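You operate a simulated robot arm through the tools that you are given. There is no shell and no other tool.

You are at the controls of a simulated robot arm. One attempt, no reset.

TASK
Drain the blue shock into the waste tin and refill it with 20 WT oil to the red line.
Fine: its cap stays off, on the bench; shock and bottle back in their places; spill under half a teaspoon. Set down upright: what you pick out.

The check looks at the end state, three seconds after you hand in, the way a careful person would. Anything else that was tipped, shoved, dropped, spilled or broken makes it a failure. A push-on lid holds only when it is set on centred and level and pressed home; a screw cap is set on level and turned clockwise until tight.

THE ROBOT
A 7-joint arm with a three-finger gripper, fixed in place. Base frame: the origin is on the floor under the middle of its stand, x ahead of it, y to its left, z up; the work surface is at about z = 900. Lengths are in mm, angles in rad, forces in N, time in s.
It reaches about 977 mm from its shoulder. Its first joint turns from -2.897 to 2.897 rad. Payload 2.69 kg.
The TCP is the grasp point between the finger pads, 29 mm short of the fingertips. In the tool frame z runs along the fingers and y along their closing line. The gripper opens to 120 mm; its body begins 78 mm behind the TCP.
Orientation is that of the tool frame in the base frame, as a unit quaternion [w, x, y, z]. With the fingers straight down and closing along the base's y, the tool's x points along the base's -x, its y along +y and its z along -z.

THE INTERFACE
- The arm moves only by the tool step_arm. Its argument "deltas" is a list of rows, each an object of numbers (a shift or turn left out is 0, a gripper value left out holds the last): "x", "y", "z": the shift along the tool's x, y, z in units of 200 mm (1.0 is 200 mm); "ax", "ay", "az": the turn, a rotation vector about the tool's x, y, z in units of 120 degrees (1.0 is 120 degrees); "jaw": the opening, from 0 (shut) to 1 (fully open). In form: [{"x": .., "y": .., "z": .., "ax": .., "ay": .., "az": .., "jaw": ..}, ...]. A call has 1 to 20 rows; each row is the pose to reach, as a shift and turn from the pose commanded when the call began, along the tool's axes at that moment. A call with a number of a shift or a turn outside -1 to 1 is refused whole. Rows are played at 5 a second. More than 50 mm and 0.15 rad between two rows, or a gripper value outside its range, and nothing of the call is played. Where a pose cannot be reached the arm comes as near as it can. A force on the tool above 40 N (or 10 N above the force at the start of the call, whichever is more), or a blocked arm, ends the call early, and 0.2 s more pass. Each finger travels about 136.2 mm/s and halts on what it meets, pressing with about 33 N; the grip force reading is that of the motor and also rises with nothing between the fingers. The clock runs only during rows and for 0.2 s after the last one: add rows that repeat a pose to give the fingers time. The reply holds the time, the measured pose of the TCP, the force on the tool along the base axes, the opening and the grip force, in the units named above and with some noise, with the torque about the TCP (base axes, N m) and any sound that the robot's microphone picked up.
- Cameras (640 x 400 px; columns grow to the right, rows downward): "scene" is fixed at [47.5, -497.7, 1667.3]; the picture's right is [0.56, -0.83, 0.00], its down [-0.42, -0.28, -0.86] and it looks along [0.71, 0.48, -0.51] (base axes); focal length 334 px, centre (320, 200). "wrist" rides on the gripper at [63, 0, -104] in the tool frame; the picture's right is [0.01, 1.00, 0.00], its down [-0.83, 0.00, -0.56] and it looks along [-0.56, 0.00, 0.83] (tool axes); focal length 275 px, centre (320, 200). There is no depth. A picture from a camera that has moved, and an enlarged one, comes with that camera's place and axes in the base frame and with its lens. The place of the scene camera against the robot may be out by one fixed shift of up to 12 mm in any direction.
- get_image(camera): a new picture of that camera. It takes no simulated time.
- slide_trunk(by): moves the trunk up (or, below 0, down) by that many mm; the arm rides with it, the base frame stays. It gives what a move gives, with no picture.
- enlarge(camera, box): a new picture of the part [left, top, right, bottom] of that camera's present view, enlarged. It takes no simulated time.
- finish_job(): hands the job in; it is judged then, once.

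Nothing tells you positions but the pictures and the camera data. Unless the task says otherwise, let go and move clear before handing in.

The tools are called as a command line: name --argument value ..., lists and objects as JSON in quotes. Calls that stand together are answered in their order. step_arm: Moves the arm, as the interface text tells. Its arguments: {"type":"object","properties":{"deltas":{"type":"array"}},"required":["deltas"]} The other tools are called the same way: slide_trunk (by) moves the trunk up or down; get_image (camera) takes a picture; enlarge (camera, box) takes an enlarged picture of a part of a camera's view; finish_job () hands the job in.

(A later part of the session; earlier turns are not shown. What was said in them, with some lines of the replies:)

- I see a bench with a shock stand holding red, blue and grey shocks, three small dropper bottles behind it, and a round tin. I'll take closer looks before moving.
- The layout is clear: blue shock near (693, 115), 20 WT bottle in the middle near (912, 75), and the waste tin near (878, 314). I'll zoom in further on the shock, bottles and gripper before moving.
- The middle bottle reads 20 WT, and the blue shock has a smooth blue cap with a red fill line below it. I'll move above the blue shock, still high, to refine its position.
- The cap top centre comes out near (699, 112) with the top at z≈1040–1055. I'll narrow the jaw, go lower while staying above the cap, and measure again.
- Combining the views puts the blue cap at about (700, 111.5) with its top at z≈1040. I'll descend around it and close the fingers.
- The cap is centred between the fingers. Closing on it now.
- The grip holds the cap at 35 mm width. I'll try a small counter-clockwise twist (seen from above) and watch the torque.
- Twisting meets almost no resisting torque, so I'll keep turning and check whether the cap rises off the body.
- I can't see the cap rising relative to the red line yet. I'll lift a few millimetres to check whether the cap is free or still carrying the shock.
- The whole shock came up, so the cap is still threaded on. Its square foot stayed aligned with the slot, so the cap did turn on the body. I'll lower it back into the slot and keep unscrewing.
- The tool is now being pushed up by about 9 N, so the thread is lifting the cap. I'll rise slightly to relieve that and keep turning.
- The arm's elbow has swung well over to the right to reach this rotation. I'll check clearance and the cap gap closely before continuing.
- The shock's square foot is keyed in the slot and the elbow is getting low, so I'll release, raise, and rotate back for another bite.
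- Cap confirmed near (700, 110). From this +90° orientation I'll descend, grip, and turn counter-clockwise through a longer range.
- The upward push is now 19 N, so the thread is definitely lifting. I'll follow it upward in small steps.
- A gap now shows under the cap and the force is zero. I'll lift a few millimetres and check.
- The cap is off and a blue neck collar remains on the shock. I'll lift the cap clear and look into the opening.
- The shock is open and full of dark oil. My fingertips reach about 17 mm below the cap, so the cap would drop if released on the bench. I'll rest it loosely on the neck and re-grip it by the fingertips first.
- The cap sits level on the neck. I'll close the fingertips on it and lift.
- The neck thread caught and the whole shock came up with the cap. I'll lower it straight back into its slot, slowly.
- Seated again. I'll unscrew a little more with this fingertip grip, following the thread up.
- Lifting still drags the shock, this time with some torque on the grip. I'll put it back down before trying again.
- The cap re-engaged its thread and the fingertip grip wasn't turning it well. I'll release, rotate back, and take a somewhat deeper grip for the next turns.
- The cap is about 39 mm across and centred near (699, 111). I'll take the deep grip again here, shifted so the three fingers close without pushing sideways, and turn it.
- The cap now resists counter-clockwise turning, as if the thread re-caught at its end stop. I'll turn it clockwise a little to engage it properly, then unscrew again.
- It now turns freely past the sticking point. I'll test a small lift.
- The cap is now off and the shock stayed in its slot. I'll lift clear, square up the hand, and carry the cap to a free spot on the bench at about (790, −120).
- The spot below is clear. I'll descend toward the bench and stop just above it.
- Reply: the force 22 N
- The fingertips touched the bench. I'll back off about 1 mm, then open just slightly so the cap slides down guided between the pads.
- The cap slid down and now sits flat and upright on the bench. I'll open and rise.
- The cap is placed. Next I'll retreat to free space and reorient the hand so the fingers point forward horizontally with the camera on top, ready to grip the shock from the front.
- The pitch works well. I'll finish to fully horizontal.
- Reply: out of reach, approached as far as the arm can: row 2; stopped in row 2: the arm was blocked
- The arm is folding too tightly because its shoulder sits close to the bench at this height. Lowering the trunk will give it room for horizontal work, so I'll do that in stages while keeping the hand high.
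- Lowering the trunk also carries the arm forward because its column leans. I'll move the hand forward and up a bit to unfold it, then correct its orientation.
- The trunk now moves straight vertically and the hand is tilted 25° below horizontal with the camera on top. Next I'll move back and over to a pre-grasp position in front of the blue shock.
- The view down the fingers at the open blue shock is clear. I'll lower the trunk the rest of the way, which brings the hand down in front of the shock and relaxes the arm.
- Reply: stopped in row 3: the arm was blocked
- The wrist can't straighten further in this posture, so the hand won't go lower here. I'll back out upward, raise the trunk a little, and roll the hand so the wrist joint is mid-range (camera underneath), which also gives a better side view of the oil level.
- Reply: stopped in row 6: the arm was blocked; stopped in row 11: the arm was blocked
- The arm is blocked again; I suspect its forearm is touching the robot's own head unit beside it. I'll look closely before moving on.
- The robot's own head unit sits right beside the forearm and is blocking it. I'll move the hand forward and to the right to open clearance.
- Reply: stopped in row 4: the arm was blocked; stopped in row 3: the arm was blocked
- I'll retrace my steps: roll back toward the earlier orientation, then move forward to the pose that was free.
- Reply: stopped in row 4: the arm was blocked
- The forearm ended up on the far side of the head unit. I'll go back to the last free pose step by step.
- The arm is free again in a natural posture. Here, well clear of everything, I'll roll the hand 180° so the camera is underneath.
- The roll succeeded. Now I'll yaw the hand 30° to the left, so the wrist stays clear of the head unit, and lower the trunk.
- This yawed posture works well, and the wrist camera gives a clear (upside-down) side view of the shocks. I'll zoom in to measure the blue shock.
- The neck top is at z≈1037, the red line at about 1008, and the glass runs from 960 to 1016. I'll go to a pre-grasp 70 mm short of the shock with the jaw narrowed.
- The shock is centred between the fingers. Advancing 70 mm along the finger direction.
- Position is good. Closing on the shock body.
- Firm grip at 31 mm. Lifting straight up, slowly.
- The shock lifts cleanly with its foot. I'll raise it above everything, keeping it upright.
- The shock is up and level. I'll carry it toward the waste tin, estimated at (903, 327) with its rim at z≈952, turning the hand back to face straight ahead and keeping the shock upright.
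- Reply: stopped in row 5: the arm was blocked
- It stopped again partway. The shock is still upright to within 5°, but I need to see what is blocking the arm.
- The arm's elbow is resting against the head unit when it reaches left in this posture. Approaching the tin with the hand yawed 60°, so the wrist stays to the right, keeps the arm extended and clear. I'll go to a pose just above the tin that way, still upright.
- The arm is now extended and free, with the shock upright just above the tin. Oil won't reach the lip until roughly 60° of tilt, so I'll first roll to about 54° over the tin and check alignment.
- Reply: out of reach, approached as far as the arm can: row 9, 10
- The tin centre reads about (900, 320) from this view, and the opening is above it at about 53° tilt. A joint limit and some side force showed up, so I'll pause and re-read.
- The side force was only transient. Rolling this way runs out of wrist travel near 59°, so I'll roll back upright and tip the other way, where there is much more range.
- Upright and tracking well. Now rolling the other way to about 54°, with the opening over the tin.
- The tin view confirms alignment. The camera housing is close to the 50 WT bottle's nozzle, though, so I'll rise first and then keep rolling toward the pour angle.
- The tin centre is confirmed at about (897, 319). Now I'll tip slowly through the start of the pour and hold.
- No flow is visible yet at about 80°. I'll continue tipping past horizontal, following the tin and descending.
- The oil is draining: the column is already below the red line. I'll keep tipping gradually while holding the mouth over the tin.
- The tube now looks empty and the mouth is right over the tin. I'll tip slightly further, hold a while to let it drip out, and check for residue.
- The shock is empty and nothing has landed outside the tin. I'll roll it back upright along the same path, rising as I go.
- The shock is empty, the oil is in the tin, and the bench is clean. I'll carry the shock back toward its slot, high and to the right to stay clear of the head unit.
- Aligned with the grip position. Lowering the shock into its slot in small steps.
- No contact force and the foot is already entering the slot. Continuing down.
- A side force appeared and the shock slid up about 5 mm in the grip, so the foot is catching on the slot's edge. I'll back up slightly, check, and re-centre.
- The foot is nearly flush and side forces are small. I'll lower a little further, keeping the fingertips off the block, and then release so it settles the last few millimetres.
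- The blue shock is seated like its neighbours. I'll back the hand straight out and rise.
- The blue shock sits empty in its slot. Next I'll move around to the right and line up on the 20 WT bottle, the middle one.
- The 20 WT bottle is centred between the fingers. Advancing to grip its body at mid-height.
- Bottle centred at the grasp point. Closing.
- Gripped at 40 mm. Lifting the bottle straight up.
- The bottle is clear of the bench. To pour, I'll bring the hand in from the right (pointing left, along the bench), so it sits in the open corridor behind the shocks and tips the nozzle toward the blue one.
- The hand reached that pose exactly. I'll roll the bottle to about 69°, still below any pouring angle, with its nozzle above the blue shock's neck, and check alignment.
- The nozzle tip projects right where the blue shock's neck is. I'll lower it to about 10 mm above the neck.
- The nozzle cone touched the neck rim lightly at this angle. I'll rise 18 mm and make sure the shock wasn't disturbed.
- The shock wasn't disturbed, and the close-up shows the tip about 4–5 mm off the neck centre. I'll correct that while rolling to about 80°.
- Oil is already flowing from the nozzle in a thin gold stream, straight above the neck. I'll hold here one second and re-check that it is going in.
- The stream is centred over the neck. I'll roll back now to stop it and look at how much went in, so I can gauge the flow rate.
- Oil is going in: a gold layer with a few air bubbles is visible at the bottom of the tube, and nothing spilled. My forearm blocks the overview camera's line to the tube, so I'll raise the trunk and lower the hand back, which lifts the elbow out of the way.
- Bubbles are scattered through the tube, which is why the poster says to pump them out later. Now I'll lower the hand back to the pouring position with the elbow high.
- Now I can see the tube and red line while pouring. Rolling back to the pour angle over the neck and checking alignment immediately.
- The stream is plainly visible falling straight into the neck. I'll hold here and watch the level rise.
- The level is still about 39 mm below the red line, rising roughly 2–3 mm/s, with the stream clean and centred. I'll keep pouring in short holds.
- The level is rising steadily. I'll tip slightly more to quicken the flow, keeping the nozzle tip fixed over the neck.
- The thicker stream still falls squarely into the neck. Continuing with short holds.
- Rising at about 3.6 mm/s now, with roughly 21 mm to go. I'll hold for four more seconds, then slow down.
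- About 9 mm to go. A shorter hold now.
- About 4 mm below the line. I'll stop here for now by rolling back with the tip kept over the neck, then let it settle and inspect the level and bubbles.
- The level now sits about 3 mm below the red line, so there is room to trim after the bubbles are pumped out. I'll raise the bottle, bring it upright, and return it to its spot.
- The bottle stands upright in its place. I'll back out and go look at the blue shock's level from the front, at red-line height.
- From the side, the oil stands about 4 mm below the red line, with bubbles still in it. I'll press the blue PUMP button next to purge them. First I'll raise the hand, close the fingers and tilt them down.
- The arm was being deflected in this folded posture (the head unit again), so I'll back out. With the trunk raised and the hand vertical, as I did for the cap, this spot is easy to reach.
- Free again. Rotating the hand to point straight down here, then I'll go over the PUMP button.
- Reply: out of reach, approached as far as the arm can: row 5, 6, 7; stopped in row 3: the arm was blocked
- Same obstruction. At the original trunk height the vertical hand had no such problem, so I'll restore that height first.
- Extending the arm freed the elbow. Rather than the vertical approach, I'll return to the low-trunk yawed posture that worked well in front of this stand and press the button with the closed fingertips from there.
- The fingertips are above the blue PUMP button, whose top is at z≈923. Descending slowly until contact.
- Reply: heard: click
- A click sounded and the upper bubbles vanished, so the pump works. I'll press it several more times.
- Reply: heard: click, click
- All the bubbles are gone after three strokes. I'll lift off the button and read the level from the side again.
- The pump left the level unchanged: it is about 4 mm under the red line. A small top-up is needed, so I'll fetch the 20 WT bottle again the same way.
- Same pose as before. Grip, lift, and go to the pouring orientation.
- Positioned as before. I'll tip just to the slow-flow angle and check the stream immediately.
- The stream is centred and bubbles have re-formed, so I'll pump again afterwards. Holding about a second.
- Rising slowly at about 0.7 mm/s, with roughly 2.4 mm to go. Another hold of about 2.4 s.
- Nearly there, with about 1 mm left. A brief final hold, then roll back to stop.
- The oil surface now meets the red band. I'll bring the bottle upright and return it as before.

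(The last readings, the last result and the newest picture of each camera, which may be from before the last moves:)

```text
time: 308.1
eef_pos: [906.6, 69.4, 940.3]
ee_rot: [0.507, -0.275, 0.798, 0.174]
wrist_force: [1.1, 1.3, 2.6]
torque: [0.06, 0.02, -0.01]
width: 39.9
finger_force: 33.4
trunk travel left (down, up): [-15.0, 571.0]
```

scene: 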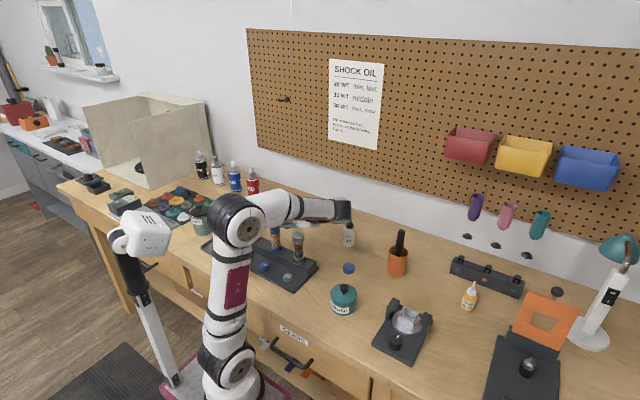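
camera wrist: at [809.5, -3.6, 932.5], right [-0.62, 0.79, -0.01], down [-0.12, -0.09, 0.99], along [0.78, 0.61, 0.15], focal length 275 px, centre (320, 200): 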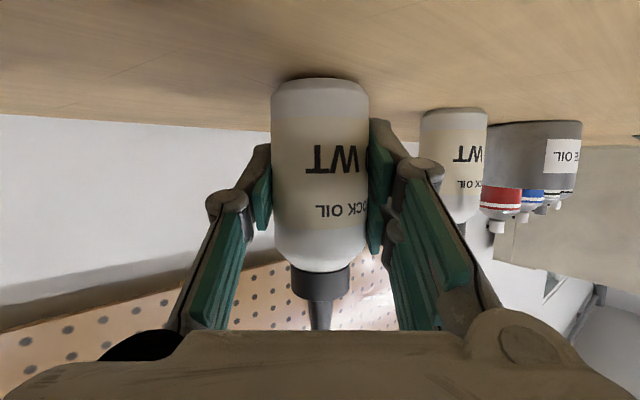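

The bottle is touching the bench. Releasing it, backing off, and returning to the viewing position in front of the blue shock.

step_arm --deltas '[{"jaw": 0.36}, {"jaw": 0.4}, {"jaw": 0.45}, {"jaw": 0.5}, {"jaw": 0.5}]'

step_arm --deltas '[{"z": -0.12}, {"z": -0.3}, {"z": -0.48}, {"z": -0.6, "x": -0.1}, {"z": -0.7, "x": -0.3}, {"z": -0.75, "x": -0.5}, {"z": -0.75, "x": -0.5}]'

enlarge --camera "scene" --box '[270, 170, 400, 280]'

step_arm --deltas '[{"x": 0.0, "y": -0.015, "z": -0.15}, {"x": 0.03, "y": -0.03, "z": -0.3}, {"x": 0.05, "y": -0.04, "z": -0.4035}, {"x": 0.11, "y": 0.12, "z": -0.486, "ax": 0.012, "az": 0.0056}, {"x": 0.17, "y": 0.28, "z": -0.57, "ax": 0.024, "az": 0.0113}, {"x": 0.23, "y": 0.43, "z": -0.65, "ax": 0.036, "az": 0.017}, {"x": 0.29, "y": 0.59, "z": -0.73, "ax": 0.048, "az": 0.0226}, {"x": 0.353, "y": 0.746, "z": -0.8163, "ax": 0.0604, "az": 0.0282}, {"x": 0.353, "y": 0.746, "z": -0.8163, "ax": 0.0604, "az": 0.0282}]'

get_image --camera "wrist"

```text
time: 309.3
eef_pos: [906.5, 69.0, 942.2]
ee_rot: [0.508, -0.275, 0.798, 0.174]
wrist_force: [0.5, 0.2, -0.4]
torque: [-0.01, 0.0, 0.04]
width: 60.1
finger_force: 0.1
trunk travel left (down, up): [-15.0, 571.0]
```

```text
time: 310.9
eef_pos: [833.8, 11.5, 1094.6]
ee_rot: [0.507, -0.273, 0.799, 0.173]
wrist_force: [-1.1, 0.8, -0.4]
torque: [0.0, 0.04, 0.02]
width: 60.0
finger_force: 0.0
trunk travel left (down, up): [-15.0, 571.0]
```

```text
3.64 times, centred on (335, 225) of scene
camera zoom: at [47.5, -497.7, 1667.3], right [0.56, -0.83, 0.0], down [-0.42, -0.28, -0.86], along [0.71, 0.48, -0.51], focal length 1213 px, centre (266, 109)
```

zoom: 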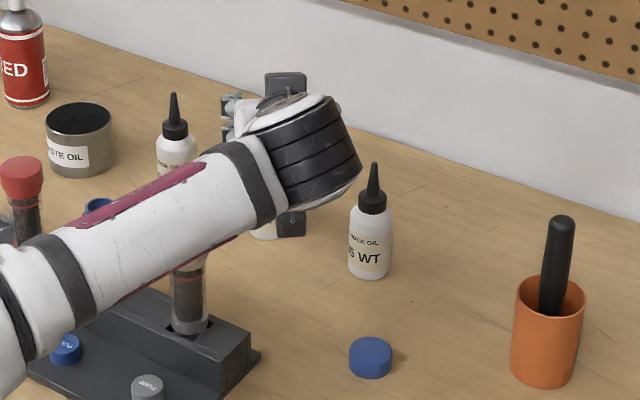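

```text
time: 312.9
eef_pos: [599.4, 19.3, 1101.0]
ee_rot: [0.518, -0.218, 0.816, 0.137]
wrist_force: [-0.4, 0.3, -0.6]
torque: [0.01, -0.02, 0.05]
width: 59.8
finger_force: 0.0
trunk travel left (down, up): [-15.0, 571.0]
```

```text
taken
camera wrist: at [494.0, -40.3, 1089.1], right [-0.5, 0.87, 0.0], down [-0.13, -0.07, 0.99], along [0.86, 0.5, 0.15], focal length 275 px, centre (320, 200)
```

wrist: 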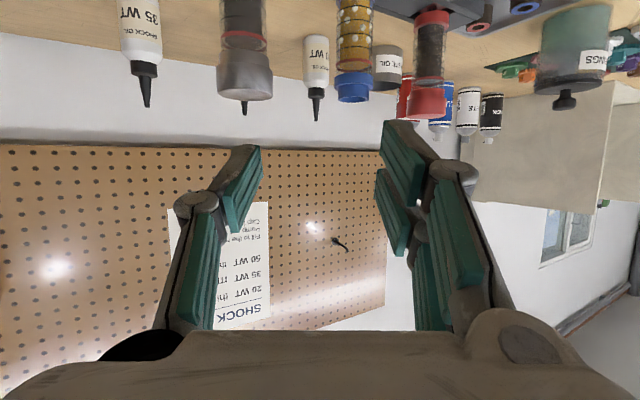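

step_arm --deltas '[{"x": 0.12, "z": 0.056, "jaw": 0.3}, {"x": 0.24, "z": 0.112, "jaw": 0}, {"x": 0.362, "z": 0.17, "jaw": 0}, {"x": 0.362, "z": 0.17, "jaw": 0}]'

enlarge --camera "wrist" --box '[330, 60, 430, 200]'

enlarge --camera "wrist" --box '[330, 140, 380, 180]'

```text
time: 313.9
eef_pos: [601.3, 19.0, 1020.6]
ee_rot: [0.518, -0.219, 0.815, 0.138]
wrist_force: [-0.3, 1.2, -0.4]
torque: [0.04, -0.02, 0.04]
width: 0.0
finger_force: 28.1
trunk travel left (down, up): [-15.0, 571.0]
```

```text
2.86 times, centred on (380, 130) of wrist
camera zoom: at [494.6, -39.5, 1007.8], right [-0.5, 0.87, -0.01], down [-0.13, -0.07, 0.99], along [0.85, 0.5, 0.15], focal length 786 px, centre (149, 400)
```

zoom: 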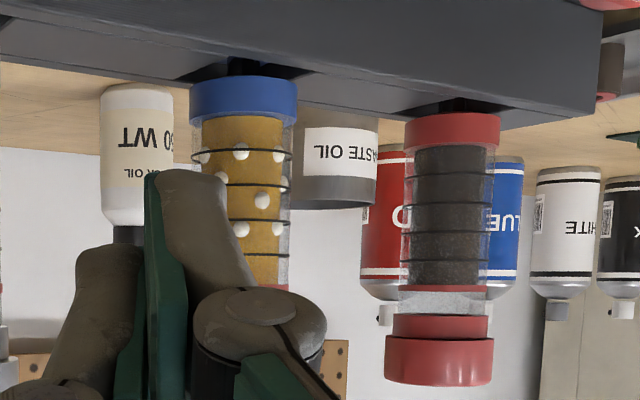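

```text
10.00 times, centred on (355, 160) of wrist
camera zoom: at [494.6, -39.5, 1007.8], right [-0.5, 0.87, -0.01], down [-0.13, -0.07, 0.99], along [0.85, 0.5, 0.15], focal length 2753 px, centre (-30, 600)
```

zoom: 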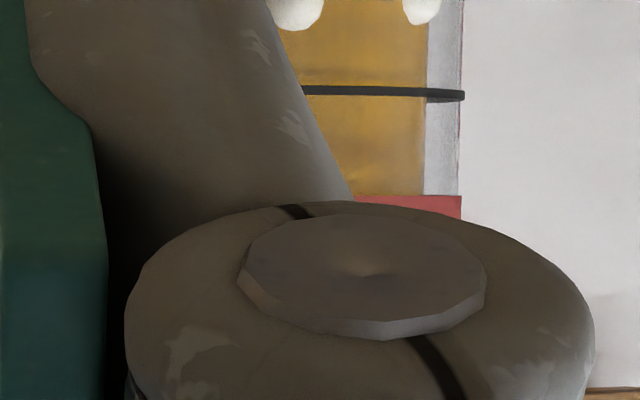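

step_arm --deltas '[{"x": -0.018, "y": -0.062, "z": 0.038}, {"x": -0.036, "y": -0.124, "z": 0.0765}, {"x": -0.036, "y": -0.124, "z": 0.0765}]'

enlarge --camera "wrist" --box '[365, 115, 425, 165]'

```text
time: 314.7
eef_pos: [628.7, 7.7, 1022.4]
ee_rot: [0.519, -0.218, 0.815, 0.138]
wrist_force: [0.6, 0.3, -0.7]
torque: [-0.06, -0.01, -0.01]
width: 0.1
finger_force: 28.9
trunk travel left (down, up): [-15.0, 571.0]
```

```text
8.00 times, centred on (395, 140) of wrist
camera zoom: at [522.5, -51.8, 1009.1], right [-0.5, 0.86, -0.01], down [-0.13, -0.07, 0.99], along [0.85, 0.5, 0.15], focal length 2202 px, centre (-280, 680)
```

zoom: 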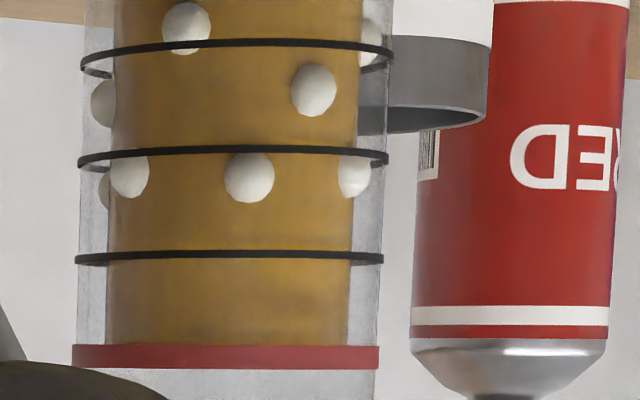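

The oil surface now lies within the red band, as it should. I'll pump out the new bubbles: move over the blue button again.

step_arm --deltas '[{"x": 0.01, "y": 0.098, "z": 0.06}, {"x": 0.025, "y": 0.196, "z": 0.125}, {"x": 0.045, "y": 0.295, "z": 0.19}, {"x": 0.062, "y": 0.393, "z": 0.254}, {"x": 0.062, "y": 0.393, "z": 0.254}]'

get_image --camera "wrist"

```text
time: 315.9
eef_pos: [625.0, 95.4, 989.2]
ee_rot: [0.519, -0.218, 0.815, 0.138]
wrist_force: [0.1, -0.5, 0.3]
torque: [-0.01, 0.04, -0.04]
width: 0.0
finger_force: 28.8
trunk travel left (down, up): [-15.0, 571.0]
```

```text
taken
camera wrist: at [519.4, 36.6, 975.7], right [-0.5, 0.87, -0.01], down [-0.13, -0.07, 0.99], along [0.85, 0.5, 0.15], focal length 275 px, centre (320, 200)
```

wrist: 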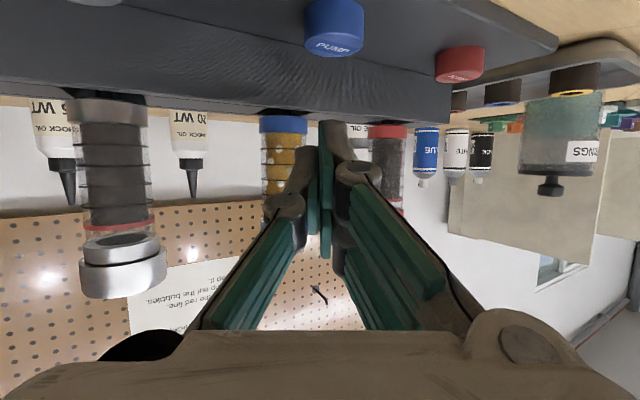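

step_arm --deltas '[{"x": 0.06, "z": 0.028}, {"x": 0.12, "z": 0.056}, {"x": 0.15, "z": 0.0705}, {"x": 0.17, "z": 0.08}, {"x": 0.18, "z": 0.0846}, {"x": 0.18, "z": 0.0846}, {"x": 0.162, "z": 0.076}, {"x": 0.144, "z": 0.0677}, {"x": 0.162, "z": 0.076}, {"x": 0.18, "z": 0.0846}, {"x": 0.18, "z": 0.0846}, {"x": 0.162, "z": 0.076}, {"x": 0.144, "z": 0.0677}, {"x": 0.162, "z": 0.076}, {"x": 0.18, "z": 0.0846}, {"x": 0.18, "z": 0.0846}]'

enlarge --camera "scene" --box '[265, 220, 295, 250]'

```text
time: 319.3
eef_pos: [623.5, 94.4, 949.1]
ee_rot: [0.519, -0.218, 0.815, 0.137]
wrist_force: [1.4, -0.3, 2.6]
torque: [0.02, -0.01, -0.01]
width: 0.1
finger_force: 28.6
trunk travel left (down, up): [-15.0, 571.0]
heard: click, click, click
```

```text
13.33 times, centred on (280, 235) of scene
camera zoom: at [47.5, -497.7, 1667.3], right [0.56, -0.83, 0.0], down [-0.42, -0.28, -0.86], along [0.71, 0.48, -0.51], focal length 4448 px, centre (853, -267)
```

zoom: 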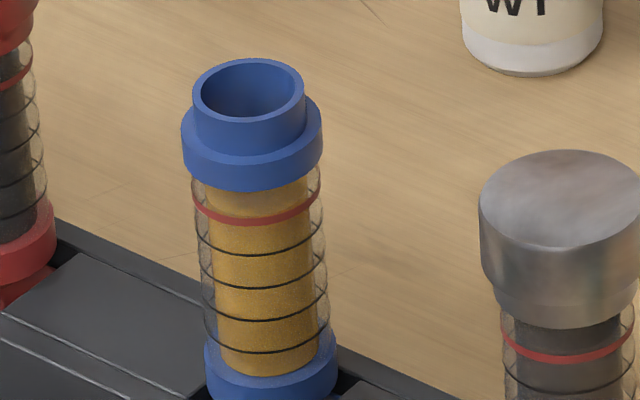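

Three clicks and no bubbles left. I'll lift off and check the level once more from the side.

step_arm --deltas '[{"x": -0.045, "z": -0.021}, {"x": -0.136, "z": -0.064}, {"x": -0.25, "y": -0.1, "z": -0.17}, {"x": -0.33, "y": -0.26, "z": -0.3}, {"x": -0.3, "y": -0.42, "z": -0.27}, {"x": -0.24, "y": -0.42, "z": -0.25}, {"x": -0.24, "y": -0.42, "z": -0.25}]'

get_image --camera "wrist"

```text
time: 320.9
eef_pos: [644.3, 9.3, 1013.1]
ee_rot: [0.518, -0.219, 0.815, 0.139]
wrist_force: [0.3, 0.3, -0.7]
torque: [0.0, -0.01, 0.02]
width: 0.2
finger_force: 28.6
trunk travel left (down, up): [-15.0, 571.0]
```

```text
taken
camera wrist: at [538.4, -49.4, 1000.8], right [-0.5, 0.87, -0.01], down [-0.13, -0.07, 0.99], along [0.86, 0.5, 0.15], focal length 275 px, centre (320, 200)
```

wrist: 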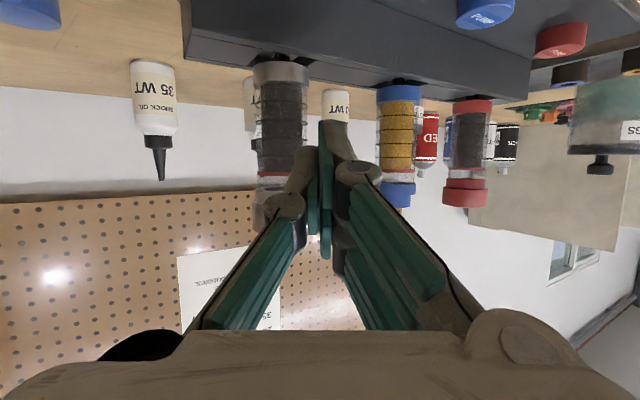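

enlarge --camera "wrist" --box '[370, 140, 430, 190]'

enlarge --camera "wrist" --box '[360, 70, 500, 220]'

```text
8.00 times, centred on (400, 165) of wrist
camera zoom: at [538.4, -49.4, 1000.8], right [-0.5, 0.87, -0.01], down [-0.13, -0.07, 0.99], along [0.86, 0.5, 0.15], focal length 2202 px, centre (-320, 480)
```

zoom: 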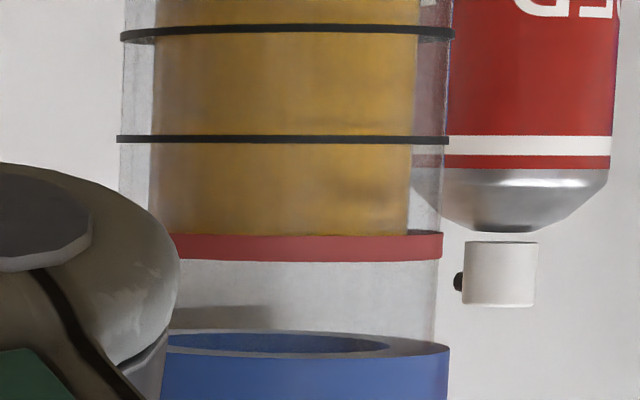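

```text
2.67 times, centred on (430, 145) of wrist
camera zoom: at [538.4, -49.4, 1000.8], right [-0.5, 0.87, -0.01], down [-0.13, -0.07, 0.99], along [0.86, 0.5, 0.15], focal length 734 px, centre (27, 347)
```

zoom: 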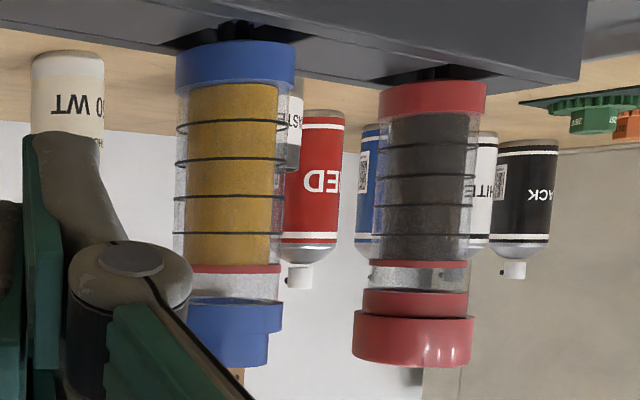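

The oil meets the red line exactly and is bubble-free, matching the neighbouring shock. I'll move the hand up and clear, then make a final inspection of everything.

step_arm --deltas '[{"x": -0.1, "z": -0.1}, {"x": -0.22, "z": -0.18}, {"x": -0.36, "z": -0.26}, {"x": -0.506, "z": -0.333}, {"x": -0.65, "y": -0.1, "z": -0.36}, {"x": -0.8, "y": -0.25, "z": -0.36}, {"x": -0.9, "y": -0.4, "z": -0.33}, {"x": -0.9, "y": -0.4, "z": -0.33, "jaw": 0.4}, {"x": -0.9, "y": -0.4, "z": -0.33, "jaw": 0.4}]'

get_image --camera "scene"

enlarge --camera "scene" --box '[200, 170, 380, 300]'

enlarge --camera "scene" --box '[240, 180, 360, 280]'

```text
time: 322.9
eef_pos: [700.4, -49.7, 1204.6]
ee_rot: [0.518, -0.219, 0.815, 0.139]
wrist_force: [0.9, -0.2, 0.2]
torque: [-0.01, -0.02, 0.0]
width: 47.9
finger_force: 0.0
trunk travel left (down, up): [-15.0, 571.0]
```

```text
taken
```

scene: 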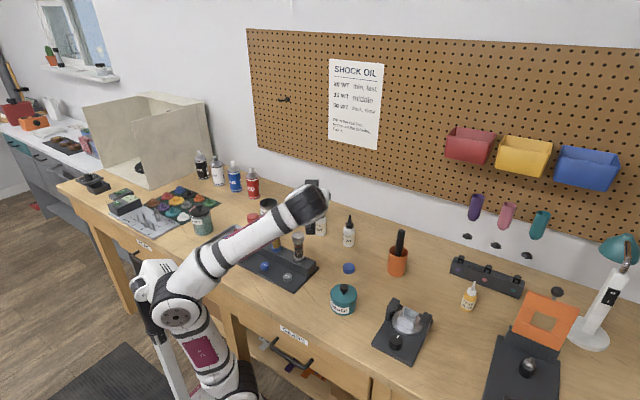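

```text
3.08 times, centred on (290, 235) of scene
camera zoom: at [47.5, -497.7, 1667.3], right [0.56, -0.83, 0.0], down [-0.42, -0.28, -0.86], along [0.71, 0.48, -0.51], focal length 1027 px, centre (412, 92)
```

zoom: 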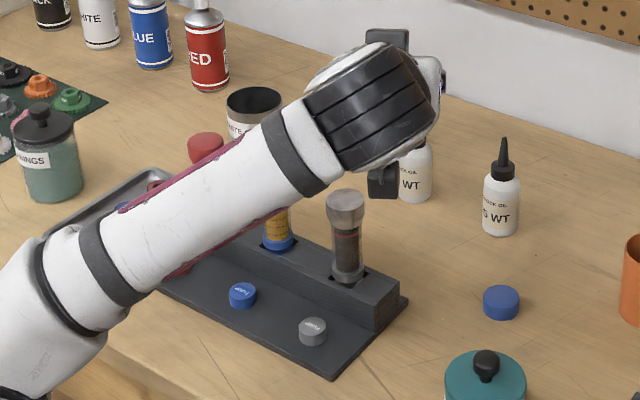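

```text
4.00 times, centred on (300, 230) of scene
camera zoom: at [47.5, -497.7, 1667.3], right [0.56, -0.83, 0.0], down [-0.42, -0.28, -0.86], along [0.71, 0.48, -0.51], focal length 1334 px, centre (400, 80)
```

zoom: 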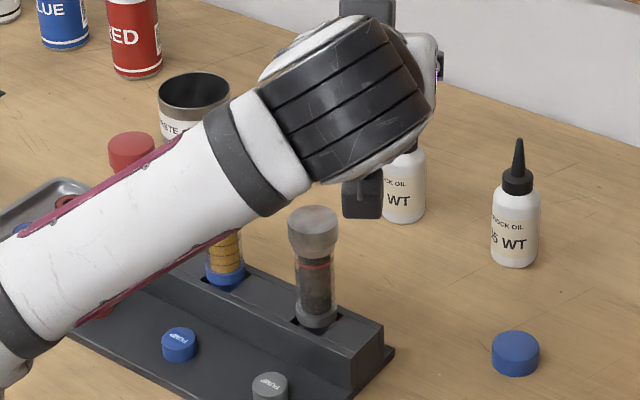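

The arm still hides part of the bench, so I'll raise the trunk to clear the view and inspect everything.

slide_trunk --by 300

enlarge --camera "scene" --box '[190, 160, 390, 310]'

get_image --camera "wrist"

get_image --camera "scene"

```text
time: 325.9
eef_pos: [699.1, -49.9, 1504.2]
ee_rot: [0.518, -0.219, 0.815, 0.139]
wrist_force: [0.2, 0.0, -1.1]
torque: [0.02, 0.02, -0.02]
width: 48.0
finger_force: 0.0
trunk travel left (down, up): [-315.0, 271.0]
```

```text
2.67 times, centred on (290, 235) of scene
camera zoom: at [47.5, -497.7, 1667.3], right [0.56, -0.83, 0.0], down [-0.42, -0.28, -0.86], along [0.71, 0.48, -0.51], focal length 890 px, centre (400, 107)
```

zoom: 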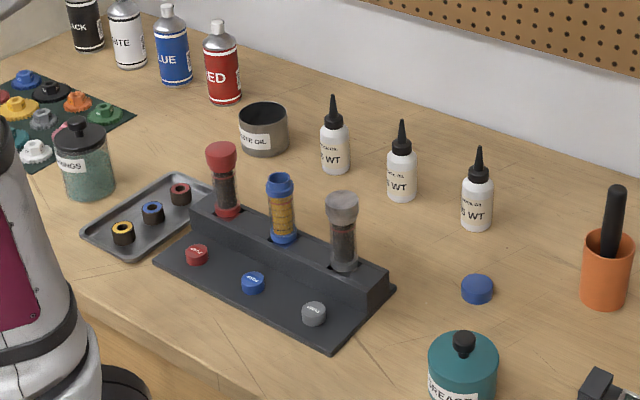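

```text
taken
camera wrist: at [593.0, -109.2, 1491.5], right [-0.5, 0.87, -0.01], down [-0.13, -0.07, 0.99], along [0.85, 0.5, 0.15], focal length 275 px, centre (320, 200)
```

wrist: 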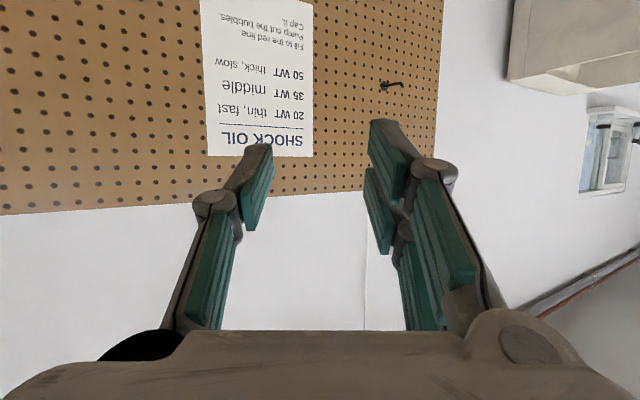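

```text
taken
```

scene: 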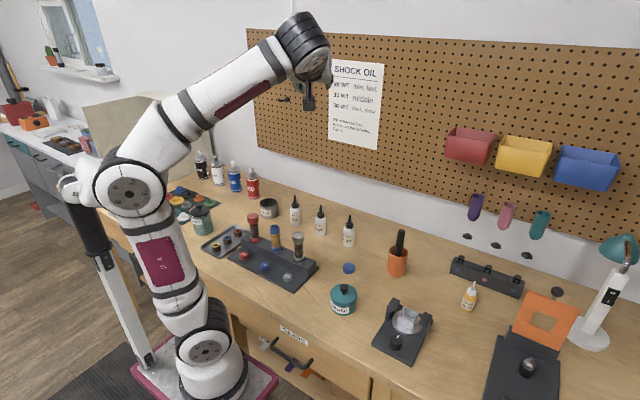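

A clear overall view: all items are upright and in place. A few closer looks for spills and seating before handing in.

enlarge --camera "scene" --box '[235, 190, 315, 250]'

enlarge --camera "scene" --box '[260, 215, 300, 255]'

enlarge --camera "scene" --box '[280, 185, 370, 280]'

```text
6.67 times, centred on (275, 220) of scene
camera zoom: at [47.5, -497.7, 1667.3], right [0.56, -0.83, 0.0], down [-0.42, -0.28, -0.86], along [0.71, 0.48, -0.51], focal length 2224 px, centre (620, 67)
```

zoom: 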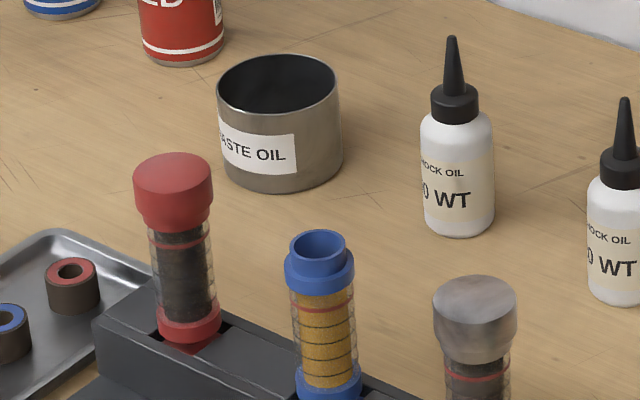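

```text
10.00 times, centred on (280, 235) of scene
camera zoom: at [47.5, -497.7, 1667.3], right [0.56, -0.83, 0.0], down [-0.42, -0.28, -0.86], along [0.71, 0.48, -0.51], focal length 3336 px, centre (720, -150)
```

zoom: 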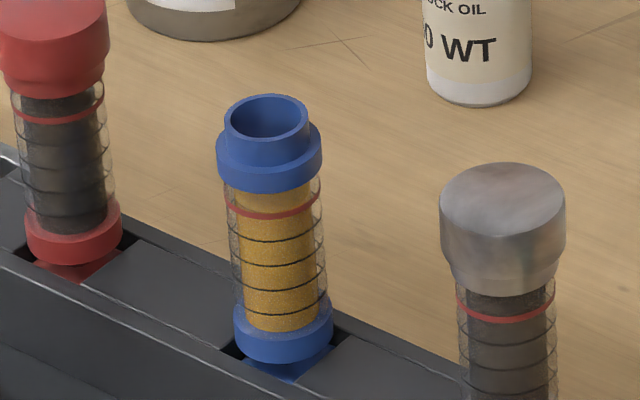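

```text
4.21 times, centred on (325, 232) of scene
camera zoom: at [47.5, -497.7, 1667.3], right [0.56, -0.83, 0.0], down [-0.42, -0.28, -0.86], along [0.71, 0.48, -0.51], focal length 1405 px, centre (299, 63)
```

zoom: 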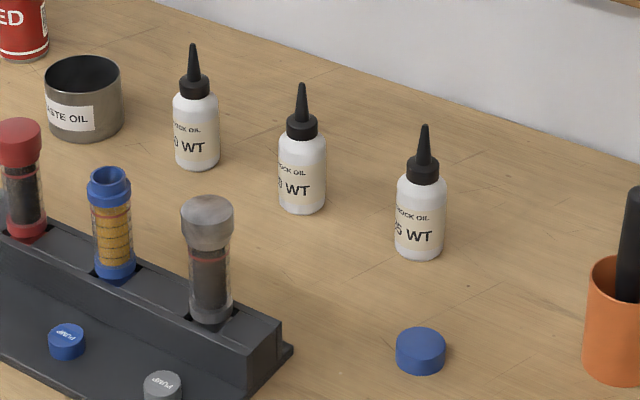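

I've drained the blue shock into the waste tin and refilled it with 20 WT oil to the red line. The cap is upright on the bench, the shock is back in its slot and the 20 WT bottle is back in its place. Pouring trapped air in the oil, so I worked the shock's PUMP button until no bubbles showed. I see no spills and nothing else disturbed. Handing in.

finish_job

```text
The job is handed in.
```

I've handed the job in. The blue shock is drained into the waste tin and refilled with 20 WT oil, with the oil surface inside the red line's band.

- **Cap:** it is off, standing upright on open bench to the right of the shock stand.
- **Shock:** it is back upright in its slot.
- **Bottle:** the 20 WT bottle is back upright in its place, within about a millimetre or two.
- **Spill:** I saw none on the bench in the final close-ups.
- **Pump:** pouring left air bubbles in the oil, so I pressed the blue PUMP button until they were gone. You didn't ask for this, but the shock oil poster calls for it. It didn't change the level.
- **Bumps:** while unscrewing the cap I lifted the shock out of its slot by the cap and set it back. The nozzle also touched the shock's neck lightly once. Neither moved or spilled anything.
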